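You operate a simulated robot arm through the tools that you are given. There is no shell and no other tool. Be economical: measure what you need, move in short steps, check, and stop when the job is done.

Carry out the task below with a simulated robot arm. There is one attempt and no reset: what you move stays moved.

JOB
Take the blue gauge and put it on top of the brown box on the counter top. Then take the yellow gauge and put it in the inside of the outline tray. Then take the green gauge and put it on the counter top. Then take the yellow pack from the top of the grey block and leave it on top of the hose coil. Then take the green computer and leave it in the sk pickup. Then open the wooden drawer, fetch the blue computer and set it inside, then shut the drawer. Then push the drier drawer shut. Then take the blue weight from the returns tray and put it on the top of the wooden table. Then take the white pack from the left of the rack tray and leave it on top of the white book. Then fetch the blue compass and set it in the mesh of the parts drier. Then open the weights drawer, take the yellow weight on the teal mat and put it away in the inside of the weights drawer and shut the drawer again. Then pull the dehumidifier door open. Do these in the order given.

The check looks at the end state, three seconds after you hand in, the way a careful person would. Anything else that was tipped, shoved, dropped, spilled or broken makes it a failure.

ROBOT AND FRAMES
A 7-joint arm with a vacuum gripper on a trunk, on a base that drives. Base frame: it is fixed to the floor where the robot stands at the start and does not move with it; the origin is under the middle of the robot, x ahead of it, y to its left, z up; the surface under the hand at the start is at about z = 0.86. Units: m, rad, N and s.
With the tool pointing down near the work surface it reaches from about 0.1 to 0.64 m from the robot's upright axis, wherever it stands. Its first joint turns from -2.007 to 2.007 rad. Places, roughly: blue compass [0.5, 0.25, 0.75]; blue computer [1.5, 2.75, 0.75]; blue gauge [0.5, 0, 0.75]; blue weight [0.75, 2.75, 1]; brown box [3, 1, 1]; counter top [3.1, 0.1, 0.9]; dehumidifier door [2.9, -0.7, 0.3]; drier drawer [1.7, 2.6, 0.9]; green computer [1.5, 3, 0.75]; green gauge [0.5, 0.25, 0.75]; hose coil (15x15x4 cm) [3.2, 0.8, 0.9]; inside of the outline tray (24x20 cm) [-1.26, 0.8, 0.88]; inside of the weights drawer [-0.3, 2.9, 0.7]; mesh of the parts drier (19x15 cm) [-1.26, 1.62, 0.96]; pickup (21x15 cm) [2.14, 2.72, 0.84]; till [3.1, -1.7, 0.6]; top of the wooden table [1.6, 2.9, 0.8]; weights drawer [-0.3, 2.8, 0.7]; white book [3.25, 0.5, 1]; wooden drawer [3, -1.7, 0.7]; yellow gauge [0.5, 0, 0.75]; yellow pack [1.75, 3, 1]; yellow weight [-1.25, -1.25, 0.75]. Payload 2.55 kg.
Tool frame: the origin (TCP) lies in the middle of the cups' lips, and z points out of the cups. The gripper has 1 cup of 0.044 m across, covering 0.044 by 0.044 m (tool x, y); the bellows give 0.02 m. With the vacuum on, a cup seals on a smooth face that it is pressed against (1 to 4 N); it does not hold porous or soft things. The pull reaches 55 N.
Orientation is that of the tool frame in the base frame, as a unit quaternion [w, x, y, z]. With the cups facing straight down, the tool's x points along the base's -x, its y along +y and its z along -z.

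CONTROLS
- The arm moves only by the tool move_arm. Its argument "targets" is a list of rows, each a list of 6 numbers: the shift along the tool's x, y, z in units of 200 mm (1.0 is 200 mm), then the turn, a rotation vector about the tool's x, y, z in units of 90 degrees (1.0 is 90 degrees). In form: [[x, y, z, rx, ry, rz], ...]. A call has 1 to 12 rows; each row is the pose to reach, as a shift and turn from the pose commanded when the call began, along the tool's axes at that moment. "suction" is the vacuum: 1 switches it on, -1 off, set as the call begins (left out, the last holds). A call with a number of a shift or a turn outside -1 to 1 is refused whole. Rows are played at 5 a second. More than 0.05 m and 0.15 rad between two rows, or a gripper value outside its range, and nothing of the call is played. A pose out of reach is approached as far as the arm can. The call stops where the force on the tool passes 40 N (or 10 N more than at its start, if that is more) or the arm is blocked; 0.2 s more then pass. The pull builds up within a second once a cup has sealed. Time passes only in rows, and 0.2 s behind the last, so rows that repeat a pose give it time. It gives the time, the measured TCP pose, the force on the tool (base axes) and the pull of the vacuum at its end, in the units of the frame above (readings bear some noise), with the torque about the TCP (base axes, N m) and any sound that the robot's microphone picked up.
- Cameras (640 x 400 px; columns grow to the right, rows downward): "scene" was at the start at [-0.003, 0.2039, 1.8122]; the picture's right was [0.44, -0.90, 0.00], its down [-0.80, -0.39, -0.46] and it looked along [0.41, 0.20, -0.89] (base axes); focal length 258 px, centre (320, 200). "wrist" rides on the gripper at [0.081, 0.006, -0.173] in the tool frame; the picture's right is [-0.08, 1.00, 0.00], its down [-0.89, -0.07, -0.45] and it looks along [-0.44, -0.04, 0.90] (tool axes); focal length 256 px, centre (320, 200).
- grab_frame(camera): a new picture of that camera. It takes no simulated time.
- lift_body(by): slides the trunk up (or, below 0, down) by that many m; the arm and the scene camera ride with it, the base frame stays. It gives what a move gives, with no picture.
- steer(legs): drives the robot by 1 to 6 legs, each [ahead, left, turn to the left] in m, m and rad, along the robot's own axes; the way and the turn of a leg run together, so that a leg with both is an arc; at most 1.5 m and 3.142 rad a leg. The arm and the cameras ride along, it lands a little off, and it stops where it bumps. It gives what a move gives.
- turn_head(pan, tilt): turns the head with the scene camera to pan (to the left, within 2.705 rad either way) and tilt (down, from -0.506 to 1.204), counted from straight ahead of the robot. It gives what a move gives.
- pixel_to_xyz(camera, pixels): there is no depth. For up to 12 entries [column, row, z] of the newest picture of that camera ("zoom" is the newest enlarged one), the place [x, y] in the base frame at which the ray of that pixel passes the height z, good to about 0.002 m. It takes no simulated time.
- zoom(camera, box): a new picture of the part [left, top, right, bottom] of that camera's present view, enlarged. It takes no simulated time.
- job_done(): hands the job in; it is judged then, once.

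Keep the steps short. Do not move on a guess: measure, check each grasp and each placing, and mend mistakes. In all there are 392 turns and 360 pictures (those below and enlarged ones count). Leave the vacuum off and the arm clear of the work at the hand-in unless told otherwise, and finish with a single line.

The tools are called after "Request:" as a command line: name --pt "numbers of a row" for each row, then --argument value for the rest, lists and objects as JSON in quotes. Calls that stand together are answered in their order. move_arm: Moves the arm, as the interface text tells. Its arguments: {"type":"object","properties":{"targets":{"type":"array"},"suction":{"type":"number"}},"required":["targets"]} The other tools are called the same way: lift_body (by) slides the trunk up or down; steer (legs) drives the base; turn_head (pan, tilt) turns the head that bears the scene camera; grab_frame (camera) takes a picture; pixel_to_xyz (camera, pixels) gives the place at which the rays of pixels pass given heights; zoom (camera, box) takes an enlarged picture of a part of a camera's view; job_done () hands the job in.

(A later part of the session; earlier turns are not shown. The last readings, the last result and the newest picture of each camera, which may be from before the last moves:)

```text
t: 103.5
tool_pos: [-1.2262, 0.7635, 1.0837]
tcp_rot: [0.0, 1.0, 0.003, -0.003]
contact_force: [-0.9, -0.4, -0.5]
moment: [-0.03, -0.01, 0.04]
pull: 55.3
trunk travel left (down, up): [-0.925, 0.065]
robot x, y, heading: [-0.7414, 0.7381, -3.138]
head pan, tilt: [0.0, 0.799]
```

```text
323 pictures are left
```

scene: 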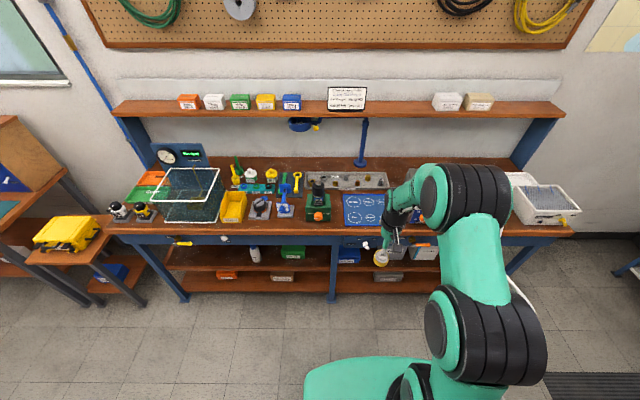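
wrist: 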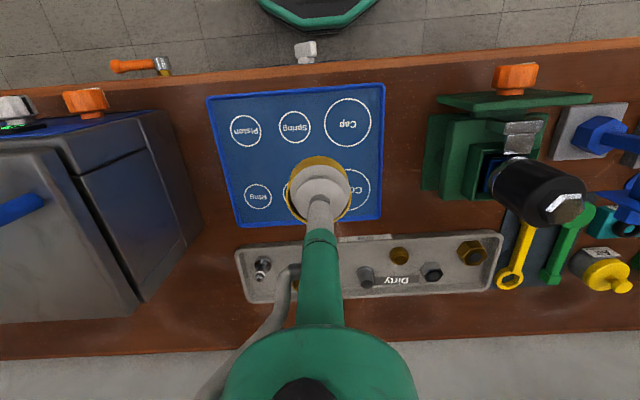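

Request:
pixel_to_xyz --camera "wrist" --pixels '[[207, 98, 0.875], [385, 85, 0.875], [380, 220, 0.875], [237, 228, 0.875]]'

Request:
move_arm --pt "-0.1 -0.08 0 0 0 0" --pt "-0.2 -0.16 0 0 0 0" --pt "-0.2 -0.16 0.2 0 0 0" --pt "-0.2 -0.16 0.4 0 0 0" --pt "-0.2 -0.16 0.6 0 0 0" --pt "-0.2 -0.16 0.75 0 0 0" --pt "-0.2 -0.16 0.75 0 0 0"

Request:
grab_frame --camera "wrist"

```text
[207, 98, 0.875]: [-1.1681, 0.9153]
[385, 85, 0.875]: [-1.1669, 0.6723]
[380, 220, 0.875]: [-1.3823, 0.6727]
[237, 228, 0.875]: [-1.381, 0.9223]
```

```text
t: 105.1
tool_pos: [-1.2682, 0.7953, 0.9329]
tcp_rot: [0.001, 1.0, 0.002, -0.002]
contact_force: [-0.8, 0.4, -0.4]
moment: [0.01, 0.02, 0.0]
pull: 54.9
trunk travel left (down, up): [-0.925, 0.065]
robot x, y, heading: [-0.7413, 0.7367, -3.139]
head pan, tilt: [0.0, 0.799]
```

```text
322 pictures are left
```

wrist: 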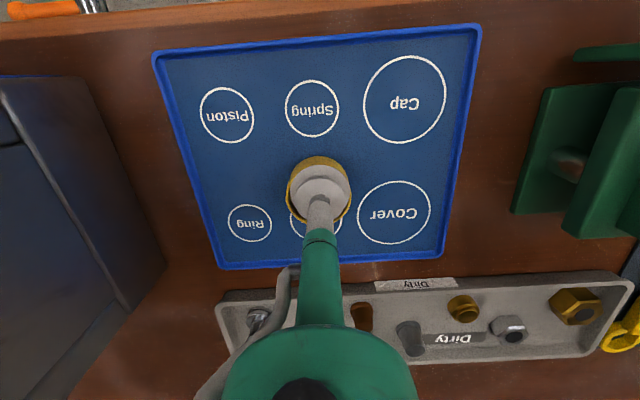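

Centred. Lower gently till contact.

Request:
move_arm --pt "0 0 0.08 0 0 0" --pt "0 0 0.12 0 0 0" --pt "0 0 0.14 0 0 0" --pt "0 0 0.155 0 0 0" --pt "0 0 0.17 0 0 0"

```text
t: 106.3
tool_pos: [-1.2715, 0.7972, 0.9052]
tcp_rot: [-0.001, 1.0, 0.004, -0.009]
contact_force: [5.3, 0.0, 17.4]
moment: [0.14, -0.17, -0.04]
pull: 54.7
trunk travel left (down, up): [-0.925, 0.065]
robot x, y, heading: [-0.7402, 0.737, -3.134]
head pan, tilt: [0.0, 0.799]
stopped in row 5: the force on the tool passed its limit at 40 N (the readings are from after the stop); the commanded pose is now the measured one
```

Touching down. Release and lift.

Request:
move_arm --pt "0 0 0 0 0 0" --pt "0 0 0 0 0 0" --pt "0 0 -0.03 0 0 0" --pt "0 0 -0.2 0 0 0" --pt "0 0 -0.4 0 0 0" --pt "0 0 -0.6 0 0 0" --pt "0 0 -0.8 0 0 0" --pt "0.15 -0.15 -0.9 0 0 0" --pt "0.15 -0.15 -0.9 0 0 0" --suction -1

Request:
steer --legs '[[-0.35, 0, 0]]'

Request:
zoom --camera "scene" --box '[270, 150, 430, 250]'

```text
t: 108.3
tool_pos: [-1.2387, 0.825, 1.0835]
tcp_rot: [-0.001, 1.0, 0.003, -0.007]
contact_force: [-0.8, -0.2, 0.9]
moment: [0.02, 0.0, -0.02]
pull: 0.0
trunk travel left (down, up): [-0.925, 0.065]
robot x, y, heading: [-0.7384, 0.7388, -3.137]
head pan, tilt: [0.0, 0.799]
```

```text
t: 110.6
tool_pos: [-0.8907, 0.8271, 1.0848]
tcp_rot: [-0.001, 1.0, 0.002, -0.006]
contact_force: [-0.1, -1.0, 0.5]
moment: [-0.04, 0.01, 0.02]
pull: 0.1
trunk travel left (down, up): [-0.925, 0.065]
robot x, y, heading: [-0.3911, 0.7406, -3.138]
head pan, tilt: [0.0, 0.799]
```

```text
4.00 times, centred on (350, 200) of scene
```

zoom: 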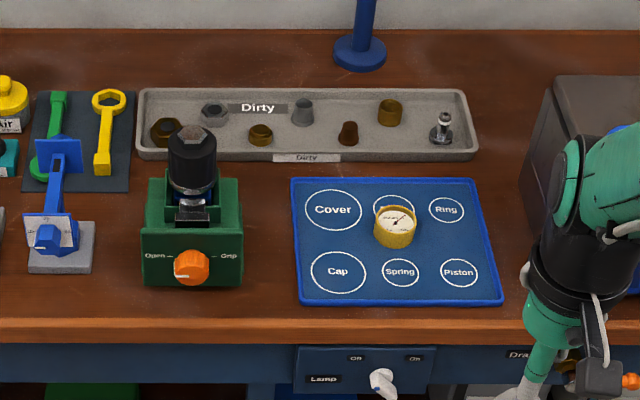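

Yellow gauge is inside the tray. Turn back to the gauge table for the green one.

Request:
steer --legs '[[0, 0, -1.57], [0, 0, -1.57], [0, -0.55, 0], [0.38, 0, 0]]'

Request:
grab_frame --camera "wrist"

```text
t: 123.4
tool_pos: [0.487, 0.1027, 1.0849]
tcp_rot: [0.008, -0.003, 1.0, -0.001]
contact_force: [0.1, -0.1, -0.7]
moment: [0.0, 0.04, 0.03]
pull: 0.0
trunk travel left (down, up): [-0.925, 0.065]
robot x, y, heading: [-0.0119, 0.193, 0.005]
head pan, tilt: [0.0, 0.799]
```

```text
320 pictures are left
```

wrist: 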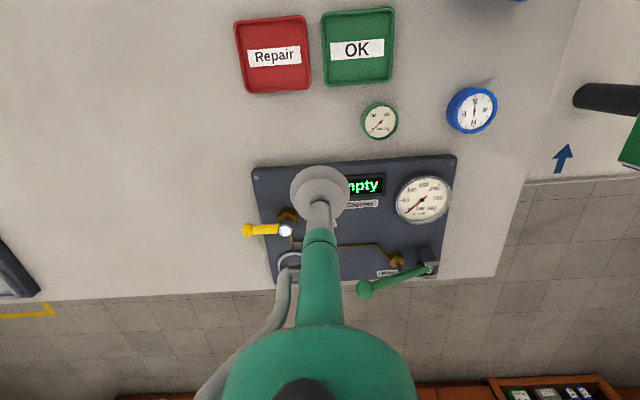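

Request:
pixel_to_xyz --camera "wrist" --pixels '[[380, 121, 0.886], [472, 110, 0.886]]'

Request:
move_arm --pt "0.025 0.22 0 -0.005 0 0" --pt "0.05 0.43 0 -0.01 0 0" --pt "0.05 0.43 0.22 -0.01 0 0" --pt "0.05 0.43 0.42 -0.01 0 0" --pt "0.05 0.43 0.55 -0.01 0 0" --pt "0.05 0.43 0.55 -0.01 0 0"

Request:
zoom --camera "wrist" --box '[200, 100, 440, 250]'

```text
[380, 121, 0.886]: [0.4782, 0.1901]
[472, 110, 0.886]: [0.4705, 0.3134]
```

```text
t: 124.8
tool_pos: [0.4777, 0.1896, 0.9742]
tcp_rot: [0.008, -0.003, 1.0, 0.007]
contact_force: [-0.2, -0.2, -0.6]
moment: [0.01, 0.02, 0.01]
pull: 0.1
trunk travel left (down, up): [-0.925, 0.065]
robot x, y, heading: [-0.0132, 0.1935, 0.003]
head pan, tilt: [0.0, 0.799]
```

```text
2.67 times, centred on (320, 175) of wrist
```

zoom: 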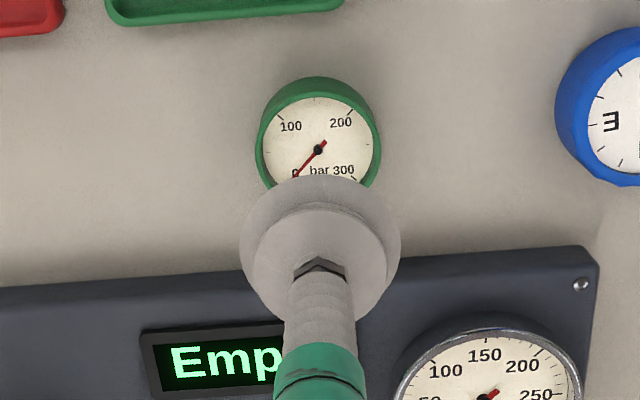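

Aligned; correct the tiny tilt and lower with vacuum on.

Request:
move_arm --pt "0 0 0.2 0.01 0.01 0" --pt "0 0 0.38 0.01 0.01 0" --pt "0 0 0.43 0.01 0.01 0" --pt "0 0 0.445 0.01 0.01 0" --pt "0 0 0.455 0.01 0.01 0" --pt "0 0 0.455 0.01 0.01 0" --pt "0 0 0.455 0.01 0.01 0" --suction 1

```text
t: 126.4
tool_pos: [0.4801, 0.1903, 0.8836]
tcp_rot: [0.002, -0.003, 1.0, -0.001]
contact_force: [-2.3, -1.5, 17.5]
moment: [0.0, 0.12, 0.0]
pull: 55.1
trunk travel left (down, up): [-0.925, 0.065]
robot x, y, heading: [-0.0094, 0.1934, 0.006]
head pan, tilt: [0.0, 0.799]
```

Sealed. Lift and drive to the counter.

Request:
move_arm --pt "0 0 -0.1 0 0 0" --pt "0 0 -0.3 0 0 0" --pt "0 0 -0.5 0 0 0" --pt "0 0 -0.7 0 0 0" --pt "0 0 -0.9 0 0 0" --pt "0 0 -1.0 0 0 0" --pt "0 0 -1.0 0 0 0"

Request:
steer --legs '[[-0.35, 0, 0], [0, 1.1, 0], [1.45, 0, 0], [0.6, -0.5, 0], [0.3, -0.5, 0]]'

Request:
turn_head --pan 0.3 --tilt 0.7

Request:
grab_frame --camera "scene"

Request:
grab_frame --camera "wrist"

```text
t: 128.0
tool_pos: [0.4792, 0.191, 1.0832]
tcp_rot: [-0.001, -0.003, 1.0, -0.001]
contact_force: [-0.5, -0.3, -1.6]
moment: [0.04, -0.01, 0.0]
pull: 54.9
trunk travel left (down, up): [-0.925, 0.065]
robot x, y, heading: [-0.0103, 0.1963, 0.002]
head pan, tilt: [0.0, 0.799]
```

```text
t: 149.1
tool_pos: [2.476, 0.3135, 1.0834]
tcp_rot: [0.0, -0.007, 1.0, -0.002]
contact_force: [0.2, 0.5, -1.7]
moment: [0.03, 0.0, -0.01]
pull: 55.0
trunk travel left (down, up): [-0.925, 0.065]
robot x, y, heading: [1.986, 0.3149, 0.017]
head pan, tilt: [0.0, 0.799]
```

```text
t: 149.9
tool_pos: [2.4767, 0.3137, 1.0828]
tcp_rot: [0.001, -0.007, 1.0, -0.002]
contact_force: [-0.3, -1.1, -0.9]
moment: [-0.02, -0.01, 0.05]
pull: 54.7
trunk travel left (down, up): [-0.925, 0.065]
robot x, y, heading: [1.9842, 0.3092, 0.012]
head pan, tilt: [0.3, 0.7]
```

```text
318 pictures are left
```

scene: 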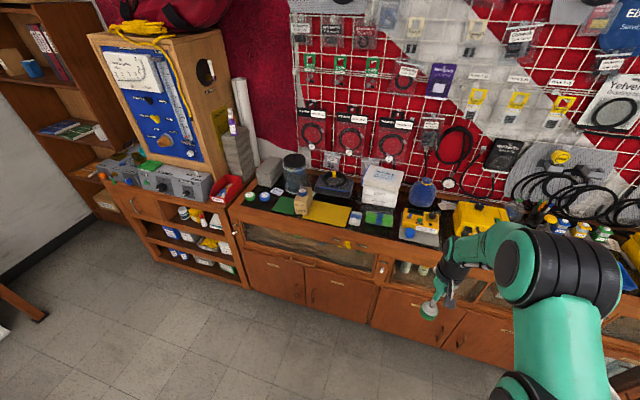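

```text
317 pictures are left
```

wrist: 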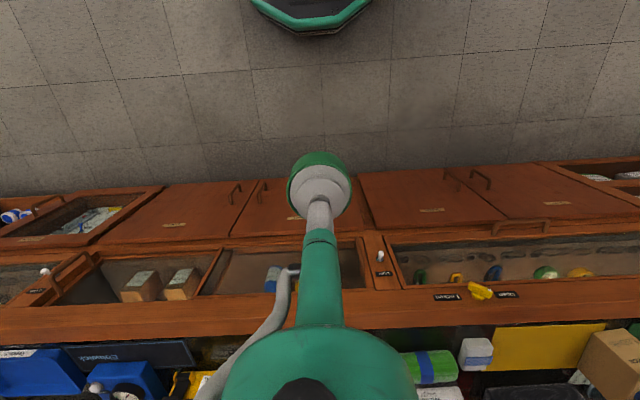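

Look at the counter to the right for a free spot.

Request:
zoom --camera "scene" --box '[240, 140, 480, 290]'

Request:
turn_head --pan -0.75 --tilt 0.6

Request:
grab_frame --camera "scene"

```text
2.67 times, centred on (360, 215) of scene
```

zoom: 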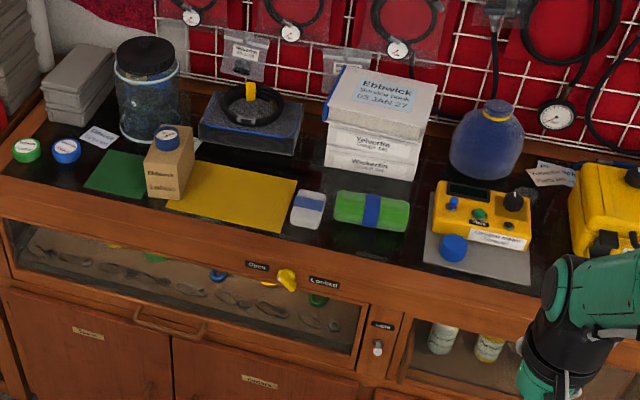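

```text
t: 151.2
tool_pos: [2.4775, 0.3132, 1.083]
tcp_rot: [0.0, -0.007, 1.0, -0.001]
contact_force: [-0.1, 0.7, -1.3]
moment: [-0.02, -0.02, -0.03]
pull: 54.9
trunk travel left (down, up): [-0.925, 0.065]
robot x, y, heading: [1.9862, 0.3107, 0.011]
head pan, tilt: [-0.75, 0.6]
```

```text
315 pictures are left
```

scene: 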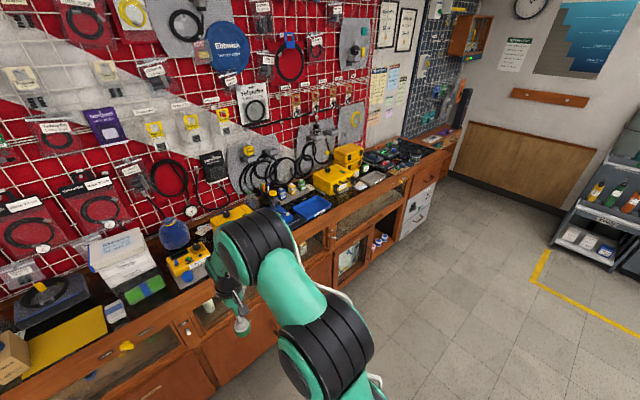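

Drive closer for a top-down look from the wrist.

Request:
steer --legs '[[0.33, 0, -0.012]]'

Request:
grab_frame --camera "wrist"

```text
t: 153.3
tool_pos: [2.8052, 0.3103, 1.0811]
tcp_rot: [0.001, 0.0, 1.0, -0.001]
contact_force: [0.0, 0.2, -0.4]
moment: [0.01, 0.0, 0.0]
pull: 55.6
trunk travel left (down, up): [-0.925, 0.065]
robot x, y, heading: [2.3159, 0.3122, -0.004]
head pan, tilt: [-0.75, 0.6]
```

```text
314 pictures are left
```

wrist: 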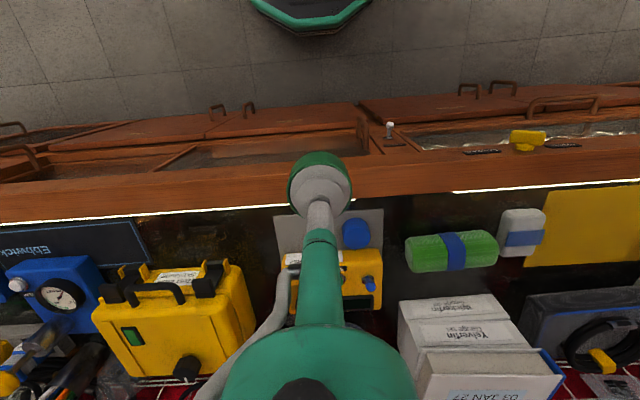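

There's bare black counter in front/right of the yellow case, at about (225,235). Measure.

Request:
pixel_to_xyz --camera "wrist" --pixels '[[150, 225, 0.9], [272, 215, 0.9], [275, 250, 0.9], [215, 235, 0.9], [245, 232, 0.9], [250, 260, 0.9], [100, 310, 0.93], [240, 272, 1.0]]'

Request:
zoom --camera "wrist" --box '[80, 170, 320, 320]'

```text
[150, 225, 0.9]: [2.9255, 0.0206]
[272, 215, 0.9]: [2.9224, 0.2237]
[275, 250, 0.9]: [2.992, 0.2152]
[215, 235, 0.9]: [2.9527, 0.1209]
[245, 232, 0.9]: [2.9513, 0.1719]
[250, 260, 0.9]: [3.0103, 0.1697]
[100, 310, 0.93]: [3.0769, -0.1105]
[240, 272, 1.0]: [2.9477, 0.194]
```

```text
2.67 times, centred on (200, 245) of wrist
```

zoom: 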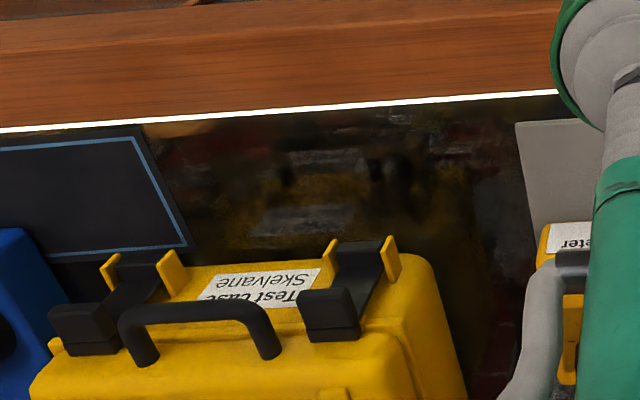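

Place at (2.955, 0.15). Drive 0.12 ahead, shift right, go down.

Request:
steer --legs '[[0.12, 0, 0]]'

Request:
move_arm --pt "-0.04 -0.2 0 0 0 0" --pt "-0.08 -0.4 0 0 0 0" --pt "-0.12 -0.6 0 0 0 0" --pt "-0.15 -0.8 0 0 0 0" --pt "-0.15 -0.8 0.24 0 0 0" --pt "-0.15 -0.8 0.48 0 0 0" --pt "-0.15 -0.8 0.63 0 0 0" --pt "-0.15 -0.8 0.63 0 0 0"

Request:
grab_frame --camera "wrist"

```text
t: 154.6
tool_pos: [2.9252, 0.309, 1.0839]
tcp_rot: [0.0, 0.0, 1.0, 0.0]
contact_force: [0.3, -0.3, -0.6]
moment: [0.0, 0.02, -0.04]
pull: 54.9
trunk travel left (down, up): [-0.925, 0.065]
robot x, y, heading: [2.4354, 0.316, 0.002]
head pan, tilt: [-0.75, 0.6]
```

```text
t: 156.4
tool_pos: [2.9562, 0.1484, 0.9568]
tcp_rot: [0.0, 0.0, 1.0, -0.001]
contact_force: [-0.5, -0.6, -1.3]
moment: [-0.02, -0.01, 0.0]
pull: 55.3
trunk travel left (down, up): [-0.925, 0.065]
robot x, y, heading: [2.4328, 0.3122, -0.003]
head pan, tilt: [-0.75, 0.6]
```

```text
312 pictures are left
```

wrist: 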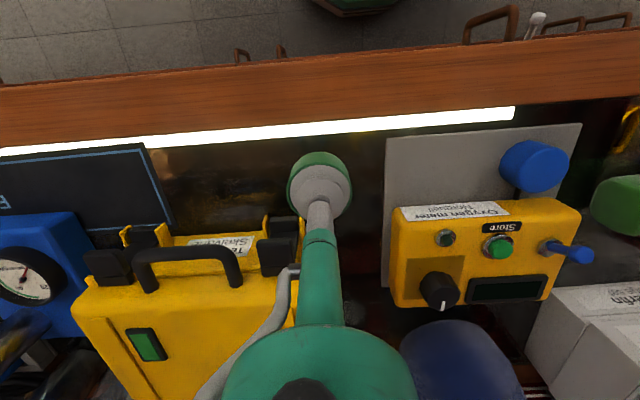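

Check clearance to the yellow case's latch near (275,218).

Request:
pixel_to_xyz --camera "wrist" --pixels '[[265, 215, 0.92], [265, 215, 0.96], [265, 215, 1.0], [300, 212, 0.96], [300, 212, 0.92], [388, 140, 0.905]]'

Request:
zoom --camera "wrist" --box '[200, 110, 440, 260]'

```text
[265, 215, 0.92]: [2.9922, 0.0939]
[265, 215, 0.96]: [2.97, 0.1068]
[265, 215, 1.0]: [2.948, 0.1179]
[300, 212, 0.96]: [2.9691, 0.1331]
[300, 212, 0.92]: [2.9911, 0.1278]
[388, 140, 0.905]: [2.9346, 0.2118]
```

```text
2.67 times, centred on (320, 185) of wrist
```

zoom: 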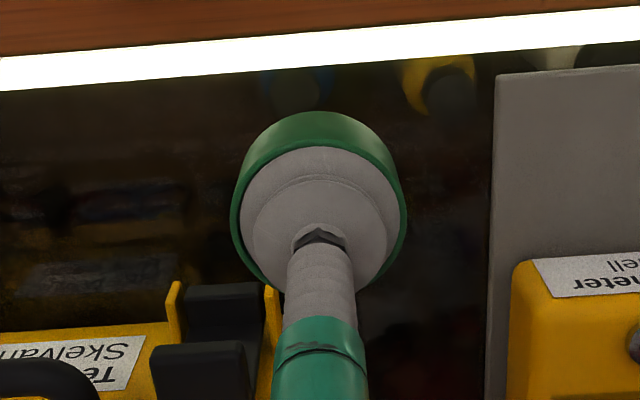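

Shift 1.3 cm away from the latch and 1 cm left, then lower to contact.

Request:
move_arm --pt "0.065 0.05 0 0 0 0" --pt "0.065 0.05 0.08 0 0 0" --pt "0.065 0.05 0.12 0 0 0" --pt "0.065 0.05 0.14 0 0 0" --pt "0.065 0.05 0.15 0 0 0" --pt "0.065 0.05 0.16 0 0 0"

```text
t: 157.8
tool_pos: [2.9428, 0.1595, 0.9246]
tcp_rot: [0.0, 0.0, 1.0, -0.001]
contact_force: [0.4, -0.5, -1.9]
moment: [0.01, 0.0, 0.0]
pull: 54.8
trunk travel left (down, up): [-0.925, 0.065]
robot x, y, heading: [2.4337, 0.3111, -0.003]
head pan, tilt: [-0.75, 0.6]
```

No contact yet; continue in small steps.

Request:
move_arm --pt "0 0 0.01 0 0 0" --pt "0 0 0.02 0 0 0" --pt "0 0 0.03 0 0 0" --pt "0 0 0.04 0 0 0"

```text
t: 158.8
tool_pos: [2.9439, 0.1596, 0.9173]
tcp_rot: [-0.001, 0.0, 1.0, -0.001]
contact_force: [0.3, 0.3, -0.3]
moment: [-0.01, 0.04, 0.01]
pull: 55.3
trunk travel left (down, up): [-0.925, 0.065]
robot x, y, heading: [2.435, 0.3122, -0.001]
head pan, tilt: [-0.75, 0.6]
```

Request:
move_arm --pt "0 0 0.01 0 0 0" --pt "0 0 0.02 0 0 0" --pt "0 0 0.03 0 0 0" --pt "0 0 0.04 0 0 0"

```text
t: 159.8
tool_pos: [2.943, 0.1582, 0.91]
tcp_rot: [0.0, -0.001, 1.0, -0.001]
contact_force: [-0.1, -0.7, -1.1]
moment: [0.02, -0.01, -0.02]
pull: 55.1
trunk travel left (down, up): [-0.925, 0.065]
robot x, y, heading: [2.434, 0.3156, -0.007]
head pan, tilt: [-0.75, 0.6]
```

Still none; check picture, then continue.

Request:
zoom --camera "wrist" --box '[200, 110, 440, 260]'

Request:
move_arm --pt "0 0 0.01 0 0 0" --pt "0 0 0.02 0 0 0" --pt "0 0 0.03 0 0 0" --pt "0 0 0.04 0 0 0"

```text
2.67 times, centred on (320, 185) of wrist
```

zoom: 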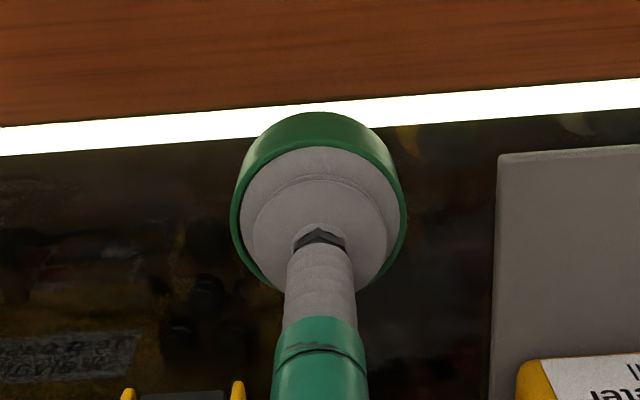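

```text
t: 160.8
tool_pos: [2.9423, 0.1584, 0.9011]
tcp_rot: [0.0, 0.001, 1.0, 0.0]
contact_force: [0.7, -0.4, -0.9]
moment: [0.03, 0.06, 0.01]
pull: 55.6
trunk travel left (down, up): [-0.925, 0.065]
robot x, y, heading: [2.4346, 0.3119, -0.001]
head pan, tilt: [-0.75, 0.6]
```

Counter is lower than thought; move 1.2 cm inward off the light strip and continue down.

Request:
move_arm --pt "-0.06 0 0 0 0 0" --pt "-0.06 0 0.02 0 0 0" --pt "-0.06 0 0.03 0 0 0" --pt "-0.06 0 0.04 0 0 0" --pt "-0.06 0 0.05 0 0 0" --pt "-0.06 0 0.06 0 0 0"

```text
t: 162.2
tool_pos: [2.9548, 0.1586, 0.8944]
tcp_rot: [0.006, 0.0, 1.0, -0.002]
contact_force: [-3.3, 3.5, 37.8]
moment: [0.14, 0.34, 0.01]
pull: 54.5
trunk travel left (down, up): [-0.925, 0.065]
robot x, y, heading: [2.4356, 0.3152, -0.005]
head pan, tilt: [-0.75, 0.6]
```

Contact. Ease up 4 mm, release, then retreat upward and left.

Request:
move_arm --pt "0 0 -0.02 0 0 0" --pt "0 0 -0.02 0 0 0" --pt "0 0 -0.02 0 0 0" --pt "0 0 -0.05 0 0 0" --pt "0 0 -0.2 0 0 0" --pt "0 0 -0.4 0 0 0" --pt "0 0 -0.6 0 0 0" --pt "0 0 -0.8 0 0 0" --pt "0.2 0.1 -0.9 0 0 0" --pt "0.4 0.2 -0.9 0 0 0" --pt "0.4 0.2 -0.9 0 0 0" --suction -1

Request:
grab_frame --camera "wrist"

```text
t: 164.6
tool_pos: [2.8733, 0.1982, 1.0679]
tcp_rot: [0.0, 0.0, 1.0, -0.001]
contact_force: [-0.3, -0.3, 0.4]
moment: [0.04, 0.04, 0.01]
pull: 0.0
trunk travel left (down, up): [-0.925, 0.065]
robot x, y, heading: [2.4366, 0.3122, 0.003]
head pan, tilt: [-0.75, 0.6]
```

```text
309 pictures are left
```

wrist: 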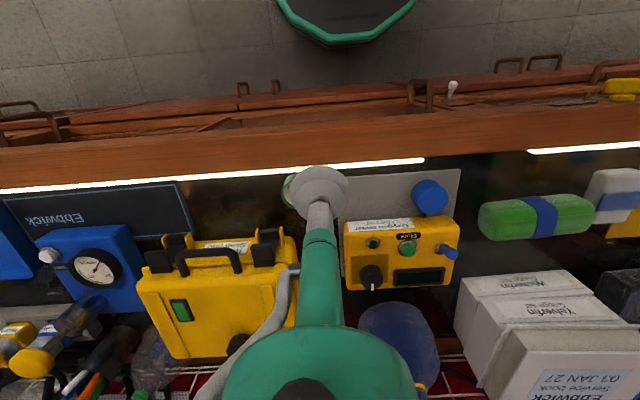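

Back off and verify the green gauge with the scene camera.

Request:
steer --legs '[[-0.4, 0.0, 0]]'

Request:
turn_head --pan -0.15 --tilt 0.7

Request:
grab_frame --camera "scene"

Request:
grab_frame --camera "wrist"

```text
t: 167.1
tool_pos: [2.4728, 0.198, 1.0692]
tcp_rot: [0.001, 0.0, 1.0, -0.001]
contact_force: [-0.2, -0.2, -0.3]
moment: [0.02, -0.04, 0.01]
pull: 0.0
trunk travel left (down, up): [-0.925, 0.065]
robot x, y, heading: [2.0343, 0.3147, 0.003]
head pan, tilt: [-0.75, 0.6]
```

```text
t: 168.1
tool_pos: [2.4729, 0.1978, 1.0689]
tcp_rot: [0.0, 0.0, 1.0, -0.002]
contact_force: [-0.1, 0.3, -0.5]
moment: [-0.01, -0.01, 0.03]
pull: 0.1
trunk travel left (down, up): [-0.925, 0.065]
robot x, y, heading: [2.0341, 0.3124, -0.0]
head pan, tilt: [-0.15, 0.7]
```

```text
308 pictures are left
```

scene: 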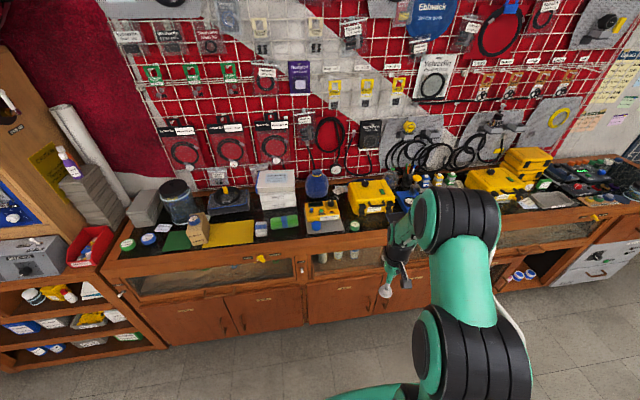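

```text
307 pictures are left
```

wrist: 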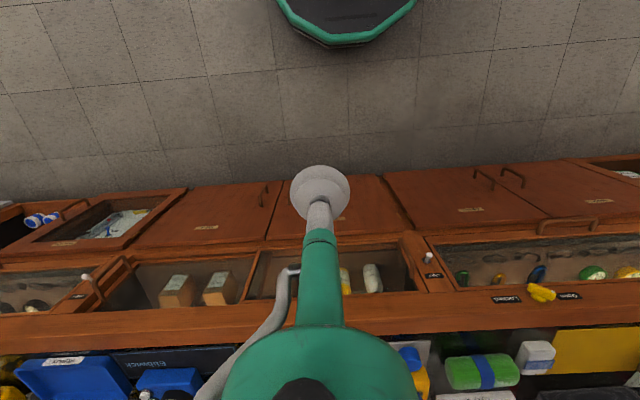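

Green gauge stands on the counter (355,225). Next: yellow pack at the wooden table. Drive there and turn to face it.

Request:
steer --legs '[[-0.35, 1.4, 0], [0, 0, 1.571]]'

Request:
turn_head --pan 0 --tilt 0.7

Request:
grab_frame --camera "scene"

Request:
grab_frame --camera "wrist"

```text
t: 179.1
tool_pos: [1.8034, 2.1638, 1.069]
tcp_rot: [-0.001, 0.71, -0.704, 0.001]
contact_force: [-0.7, 0.3, 0.1]
moment: [0.0, -0.01, 0.02]
pull: 0.1
trunk travel left (down, up): [-0.925, 0.065]
robot x, y, heading: [1.6937, 1.7261, 1.578]
head pan, tilt: [-0.15, 0.7]
```

```text
t: 179.8
tool_pos: [1.8042, 2.1626, 1.0688]
tcp_rot: [0.0, 0.711, -0.703, 0.001]
contact_force: [0.2, 0.9, -0.2]
moment: [-0.02, 0.0, -0.01]
pull: 0.0
trunk travel left (down, up): [-0.925, 0.065]
robot x, y, heading: [1.6886, 1.723, 1.582]
head pan, tilt: [0.0, 0.7]
```

```text
306 pictures are left
```

scene: 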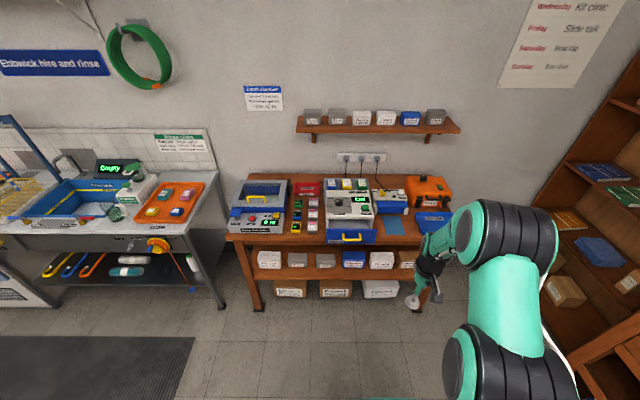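

```text
305 pictures are left
```

wrist: 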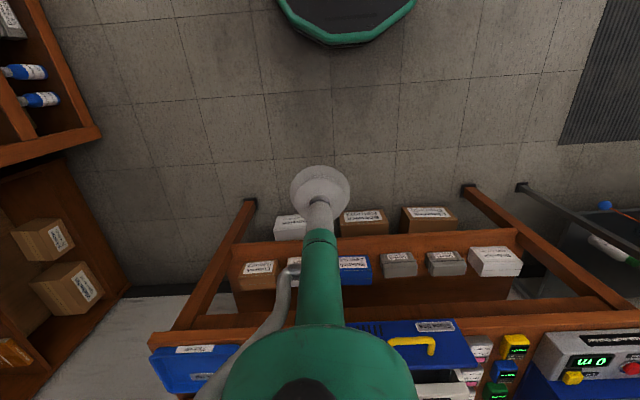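

Zoom in on the wooden table's contents.

Request:
zoom --camera "scene" --box '[220, 150, 460, 300]'

Request:
zoom --camera "scene" --box '[0, 120, 240, 270]'

Request:
pixel_to_xyz --camera "scene" --pixels '[[318, 175, 0.82], [349, 190, 1.0], [398, 225, 0.83], [240, 240, 0.82], [410, 238, 0.82], [345, 238, 0.9], [450, 180, 0.95]]'

```text
2.67 times, centred on (340, 225) of scene
```

zoom: 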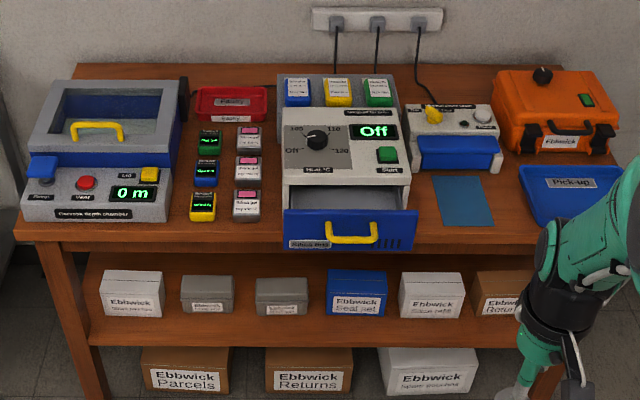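

```text
2.67 times, centred on (120, 195) of scene
```

zoom: 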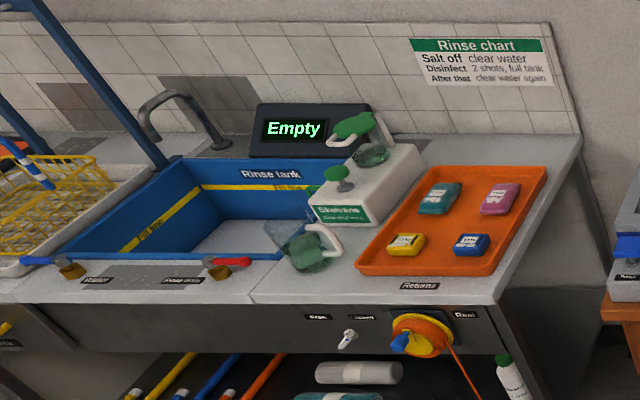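

```text
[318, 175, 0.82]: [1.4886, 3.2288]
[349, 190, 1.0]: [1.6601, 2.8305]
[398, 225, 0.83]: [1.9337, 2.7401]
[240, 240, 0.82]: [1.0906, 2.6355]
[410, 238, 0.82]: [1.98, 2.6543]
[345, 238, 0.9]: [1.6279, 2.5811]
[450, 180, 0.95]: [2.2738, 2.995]
```

Yellow pack is the middle one on the grey block (scene ≈346,182). Raise the hand and drive closer to look from above.

Request:
move_arm --pt "0 0.1 -0.2 0 0 0" --pt "0 0.2 -0.4 0 0 0" --pt "0 0.3 -0.55 0 0 0" --pt "0 0.3 -0.55 0 0 0"

Request:
steer --legs '[[0.45, 0, -0.01]]'

Request:
grab_frame --camera "wrist"

Request:
grab_frame --camera "scene"

```text
t: 180.8
tool_pos: [1.7431, 2.1626, 1.18]
tcp_rot: [-0.001, 0.71, -0.704, 0.001]
contact_force: [-0.4, -0.3, 0.3]
moment: [-0.04, -0.05, -0.01]
pull: 0.0
trunk travel left (down, up): [-0.925, 0.065]
robot x, y, heading: [1.6917, 1.7245, 1.581]
head pan, tilt: [0.0, 0.7]
```

```text
t: 183.5
tool_pos: [1.749, 2.6081, 1.1783]
tcp_rot: [0.001, -0.706, 0.708, -0.001]
contact_force: [0.0, 0.8, -0.5]
moment: [-0.02, 0.03, 0.0]
pull: 0.0
trunk travel left (down, up): [-0.925, 0.065]
robot x, y, heading: [1.6882, 2.1712, 1.569]
head pan, tilt: [0.0, 0.7]
```

```text
302 pictures are left
```

wrist: 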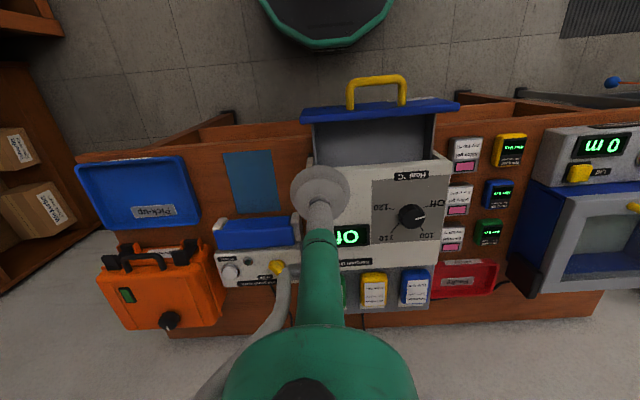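

```text
301 pictures are left
```

scene: 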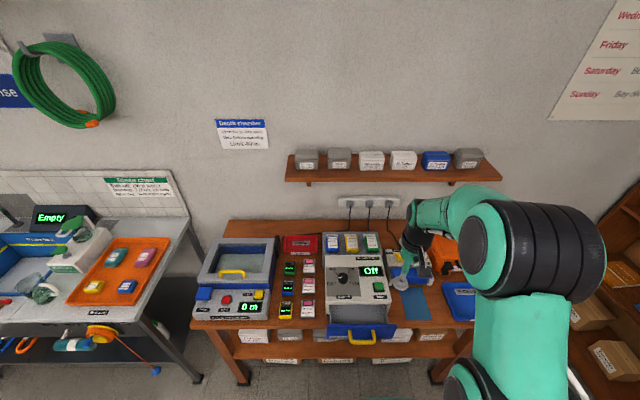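

Request:
zoom --camera "wrist" --box '[300, 240, 460, 340]'

Request:
pixel_to_xyz --camera "wrist" --pixels '[[374, 290, 1.0], [374, 290, 0.98], [374, 290, 0.96]]'

Request:
pixel_to_xyz --camera "scene" --pixels '[[351, 241, 1.0], [351, 241, 0.98], [351, 241, 0.96]]'

Request:
zoom --camera "scene" --box '[300, 215, 400, 278]'

```text
4.00 times, centred on (380, 290) of wrist
```

zoom: 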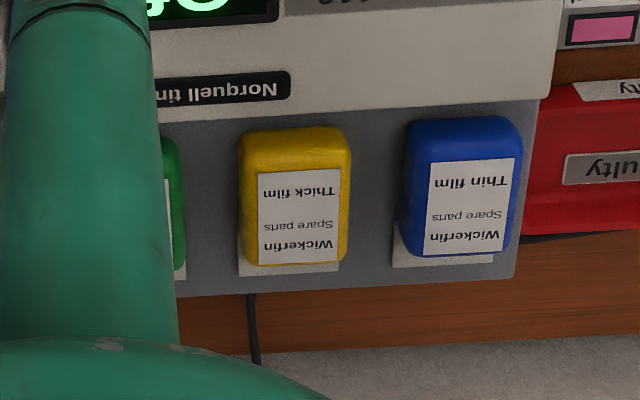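

```text
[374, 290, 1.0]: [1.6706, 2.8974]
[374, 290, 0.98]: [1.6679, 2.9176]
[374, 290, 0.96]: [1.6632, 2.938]
```

```text
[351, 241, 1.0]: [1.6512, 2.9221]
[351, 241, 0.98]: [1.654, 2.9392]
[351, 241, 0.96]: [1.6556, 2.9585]
```

```text
6.35 times, centred on (350, 246) of scene
```

zoom: 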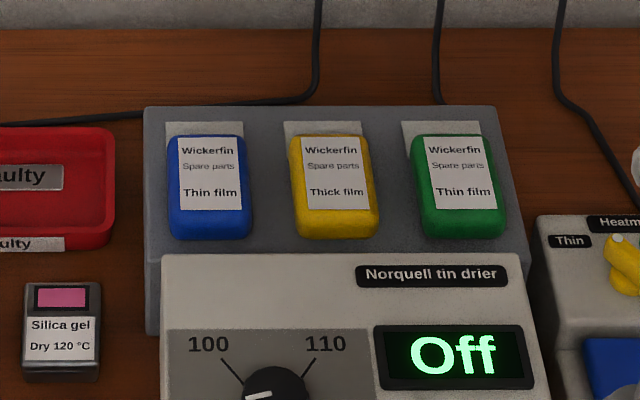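

Request:
pixel_to_xyz --camera "wrist" --pixels '[[325, 40, 0.3], [325, 40, 0.6], [325, 40, 0.1], [377, 78, 0.86], [400, 78, 0.9], [382, 110, 0.88], [200, 125, 0.81], [560, 115, 0.81]]'

```text
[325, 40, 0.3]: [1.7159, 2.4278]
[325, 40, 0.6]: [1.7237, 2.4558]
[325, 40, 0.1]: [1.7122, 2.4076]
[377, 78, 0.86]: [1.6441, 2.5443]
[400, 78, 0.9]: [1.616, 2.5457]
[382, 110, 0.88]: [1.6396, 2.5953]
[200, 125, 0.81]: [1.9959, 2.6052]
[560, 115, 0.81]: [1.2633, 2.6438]
```

Safe to move 0.12 closer; then bring the hand above the pack at z≈1.18 and look.

Request:
steer --legs '[[0.12, 0, 0]]'

Request:
move_arm --pt "-0.1 0.2 0 0 0 0" --pt "-0.25 0.33 0 0 0 0" --pt "-0.45 0.4 0 0 0 0" --pt "-0.65 0.4 0 0 0 0" --pt "-0.65 0.4 0 0 0 0"

Request:
grab_frame --camera "wrist"

```text
t: 184.8
tool_pos: [1.7484, 2.7275, 1.179]
tcp_rot: [0.001, -0.706, 0.708, -0.001]
contact_force: [0.6, 0.3, -0.8]
moment: [-0.02, 0.01, 0.02]
pull: 0.0
trunk travel left (down, up): [-0.925, 0.065]
robot x, y, heading: [1.6911, 2.2921, 1.569]
head pan, tilt: [0.0, 0.7]
```

```text
t: 186.0
tool_pos: [1.6693, 2.8516, 1.1733]
tcp_rot: [0.001, -0.706, 0.708, 0.0]
contact_force: [0.4, -0.9, 1.0]
moment: [0.07, 0.0, -0.03]
pull: 0.0
out of reach, approached as far as the arm can: row 4, 5
trunk travel left (down, up): [-0.925, 0.065]
robot x, y, heading: [1.6919, 2.2888, 1.569]
head pan, tilt: [0.0, 0.7]
```

```text
298 pictures are left
```

wrist: 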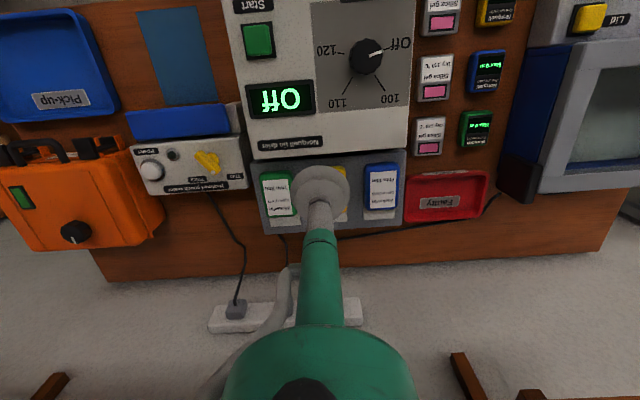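

Request:
pixel_to_xyz --camera "wrist" --pixels '[[381, 188, 1.0], [278, 195, 1.0], [381, 188, 0.97], [278, 195, 0.97], [330, 192, 0.98]]'

Request:
zoom --camera "wrist" --box '[240, 140, 400, 240]'

```text
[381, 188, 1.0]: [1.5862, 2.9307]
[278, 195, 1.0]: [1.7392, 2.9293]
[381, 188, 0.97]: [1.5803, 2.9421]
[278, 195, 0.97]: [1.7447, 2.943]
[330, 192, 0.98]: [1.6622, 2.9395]
```

```text
4.00 times, centred on (320, 190) of wrist
```

zoom: 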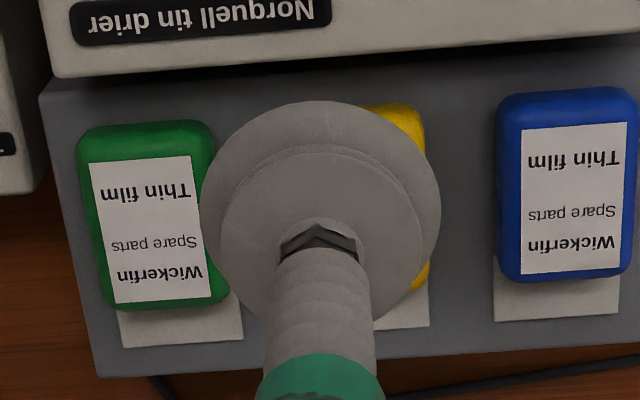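

Pack top centre ≈ (1.662, 2.946, 0.96). Reach is marginal; raising the trunk 6 cm and going lower should help. Try to get over it at z≈1.03.

Request:
lift_body --by 0.06

Request:
move_arm --pt "-0.2 0.03 0.2 0 0 0" --pt "-0.3 0.035 0.4 0 0 0" --pt "-0.4 0.035 0.6 0 0 0" --pt "-0.47 0.035 0.8 0 0 0" --pt "-0.47 0.035 0.95 0 0 0" --pt "-0.47 0.035 0.95 0 0 0"

Request:
grab_frame --camera "wrist"

```text
t: 187.0
tool_pos: [1.6684, 2.8534, 1.2329]
tcp_rot: [0.001, -0.706, 0.709, -0.001]
contact_force: [0.6, -0.2, -0.8]
moment: [-0.01, 0.01, -0.04]
pull: 0.1
trunk travel left (down, up): [-0.985, 0.005]
robot x, y, heading: [1.6896, 2.288, 1.566]
head pan, tilt: [0.0, 0.7]
```

```text
refused: row 1 steps farther than a row can; nothing moved
```

```text
296 pictures are left
```

wrist: 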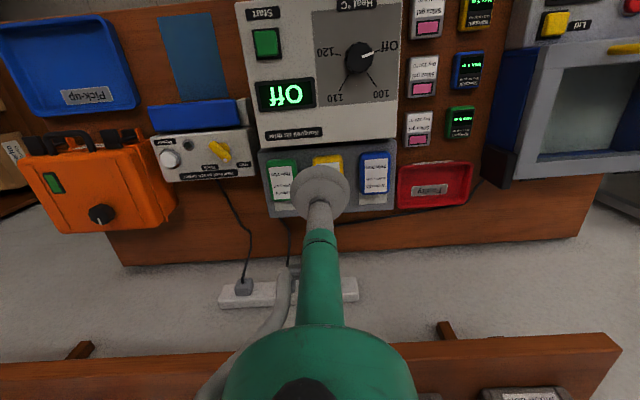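

Repeat with smaller rows.

Request:
move_arm --pt "-0.1 0.035 0.18 0 0 0" --pt "-0.2 0.035 0.38 0 0 0" --pt "-0.3 0.035 0.58 0 0 0" --pt "-0.4 0.035 0.78 0 0 0" --pt "-0.465 0.035 0.95 0 0 0" --pt "-0.465 0.035 0.95 0 0 0"

Request:
zoom --camera "wrist" --box '[200, 110, 440, 260]'

```text
t: 188.4
tool_pos: [1.6623, 2.9459, 1.0448]
tcp_rot: [0.001, -0.707, 0.708, 0.0]
contact_force: [-0.2, 0.5, -0.7]
moment: [0.04, -0.01, 0.02]
pull: 0.0
trunk travel left (down, up): [-0.985, 0.005]
robot x, y, heading: [1.6901, 2.2904, 1.563]
head pan, tilt: [0.0, 0.7]
```

```text
2.67 times, centred on (320, 185) of wrist
```

zoom: 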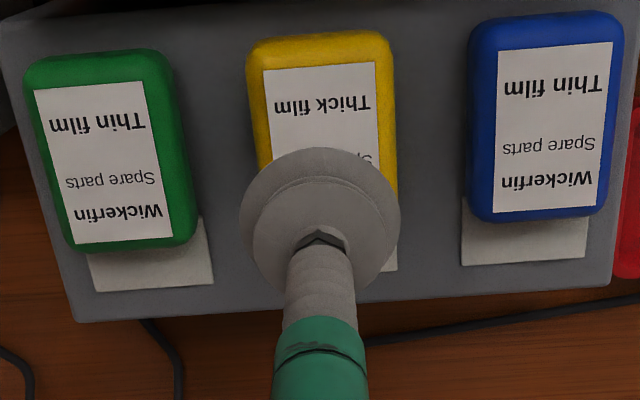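

Request:
pixel_to_xyz --camera "wrist" --pixels '[[321, 159, 0.97], [321, 159, 0.96], [321, 159, 0.95], [321, 159, 0.94]]'

```text
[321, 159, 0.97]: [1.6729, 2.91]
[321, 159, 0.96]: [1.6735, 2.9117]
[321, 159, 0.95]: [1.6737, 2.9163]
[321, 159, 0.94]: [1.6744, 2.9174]
```

Request:
pixel_to_xyz --camera "wrist" --pixels '[[404.4, 158, 0.97], [239.4, 171, 0.97], [404.4, 158, 0.94], [239.4, 171, 0.94], [404.4, 158, 0.99], [239.4, 171, 0.99]]'

Request:
grab_frame --camera "wrist"

Request:
pixel_to_xyz --camera "wrist" --pixels '[[404.4, 158, 0.97], [239.4, 171, 0.97], [404.4, 158, 0.94], [239.4, 171, 0.94], [321, 164, 0.96]]'

```text
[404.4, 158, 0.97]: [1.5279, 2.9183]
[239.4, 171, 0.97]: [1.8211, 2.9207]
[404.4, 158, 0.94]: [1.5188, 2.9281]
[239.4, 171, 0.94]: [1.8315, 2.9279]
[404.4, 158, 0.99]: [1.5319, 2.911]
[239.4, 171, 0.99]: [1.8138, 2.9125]
```

```text
294 pictures are left
```

wrist: 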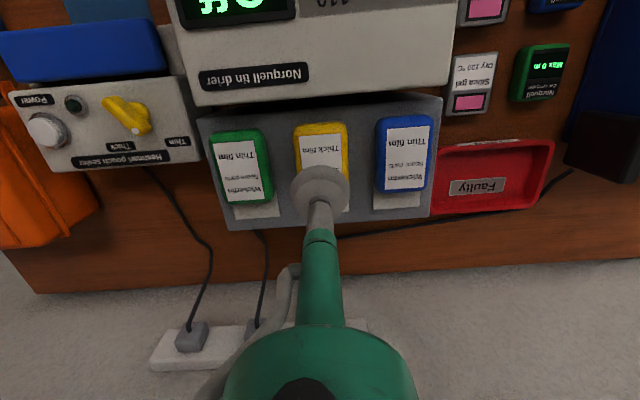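

```text
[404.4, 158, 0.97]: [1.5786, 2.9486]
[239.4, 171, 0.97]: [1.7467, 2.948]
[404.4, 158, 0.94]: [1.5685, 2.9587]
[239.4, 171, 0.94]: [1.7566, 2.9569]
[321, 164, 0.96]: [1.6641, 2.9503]
```

(The pixel tool uses the last full picture, so earlier numbers were stale.) True centre (1.663, 2.948), z ≈0.975 — hand is right over it. Lower with vacuum.

Request:
move_arm --pt "0 0 0.2 0 0 0" --pt "0 0 0.31 0 0 0" --pt "0 0 0.335 0 0 0" --pt "0 0 0.35 0 0 0" --pt "0 0 0.36 0 0 0" --pt "0 0 0.37 0 0 0" --pt "0 0 0.37 0 0 0" --suction 1

```text
t: 190.0
tool_pos: [1.6627, 2.9459, 0.9698]
tcp_rot: [0.001, -0.706, 0.709, 0.0]
contact_force: [-0.3, 0.0, 0.1]
moment: [0.01, 0.0, 0.0]
pull: 0.1
trunk travel left (down, up): [-0.985, 0.005]
robot x, y, heading: [1.6898, 2.287, 1.567]
head pan, tilt: [0.0, 0.7]
```

Request:
move_arm --pt "0 0 0.015 0 0 0" --pt "0 0 0.03 0 0 0" --pt "0 0 0.045 0 0 0" --pt "0 0 0.06 0 0 0"

```text
t: 191.0
tool_pos: [1.6625, 2.9424, 0.9581]
tcp_rot: [0.001, -0.706, 0.709, 0.0]
contact_force: [-0.3, -0.8, 0.9]
moment: [0.03, 0.0, 0.03]
pull: 54.5
out of reach, approached as far as the arm can: row 3, 4
trunk travel left (down, up): [-0.985, 0.005]
robot x, y, heading: [1.6931, 2.2902, 1.566]
head pan, tilt: [0.0, 0.7]
```

Sealed. Lift up, drawing back after clearing.

Request:
move_arm --pt "0 0 -0.1 0 0 0" --pt "0 0 -0.25 0 0 0" --pt "0.1 0 -0.45 0 0 0" --pt "0.25 0 -0.64 0 0 0" --pt "0.4 0 -0.82 0 0 0" --pt "0.5 0 -0.95 0 0 0" --pt "0.5 0 -0.95 0 0 0"

Request:
grab_frame --camera "wrist"

```text
t: 192.6
tool_pos: [1.6633, 2.844, 1.1471]
tcp_rot: [-0.001, -0.706, 0.708, -0.002]
contact_force: [0.8, 0.4, -1.2]
moment: [-0.03, 0.02, 0.02]
pull: 55.1
trunk travel left (down, up): [-0.985, 0.005]
robot x, y, heading: [1.6901, 2.2865, 1.564]
head pan, tilt: [0.0, 0.7]
```

```text
293 pictures are left
```

wrist: 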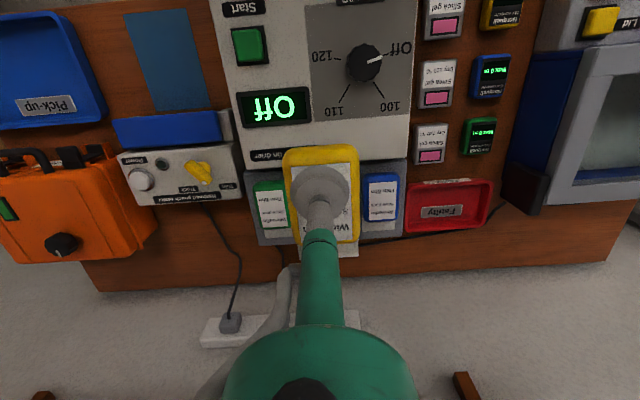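

Held. Drive to the counter, in front of the hose coil.

Request:
steer --legs '[[-0.5, 0, 0], [0, 0, -1.567], [0.5, -1.0, 0]]'

Request:
turn_head --pan 0.15 --tilt 0.75

Request:
grab_frame --camera "scene"

Request:
grab_frame --camera "wrist"

```text
t: 204.6
tool_pos: [2.7527, 0.8361, 1.1471]
tcp_rot: [0.0, -0.005, 1.0, 0.0]
contact_force: [-0.2, 0.4, -0.6]
moment: [-0.01, -0.01, 0.02]
pull: 55.2
trunk travel left (down, up): [-0.985, 0.005]
robot x, y, heading: [2.2004, 0.7995, 0.013]
head pan, tilt: [0.0, 0.7]
```

```text
t: 205.3
tool_pos: [2.7531, 0.8353, 1.1474]
tcp_rot: [0.0, -0.006, 1.0, 0.0]
contact_force: [-0.4, -0.6, -0.9]
moment: [0.0, -0.02, 0.01]
pull: 54.9
trunk travel left (down, up): [-0.985, 0.005]
robot x, y, heading: [2.1987, 0.7982, 0.012]
head pan, tilt: [0.15, 0.75]
```

```text
292 pictures are left
```

scene: 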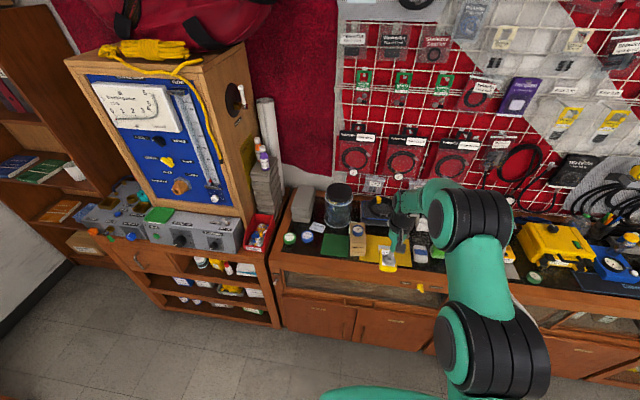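

```text
291 pictures are left
```

wrist: 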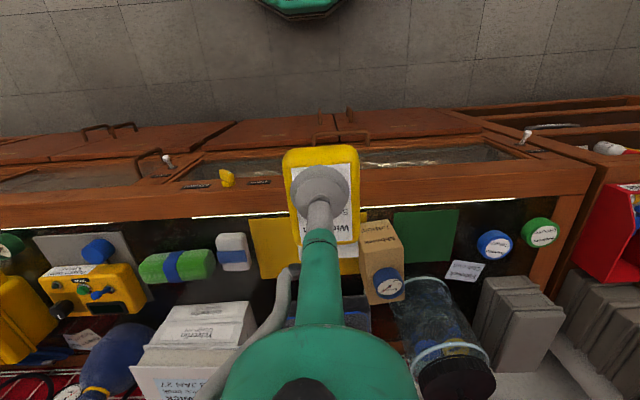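

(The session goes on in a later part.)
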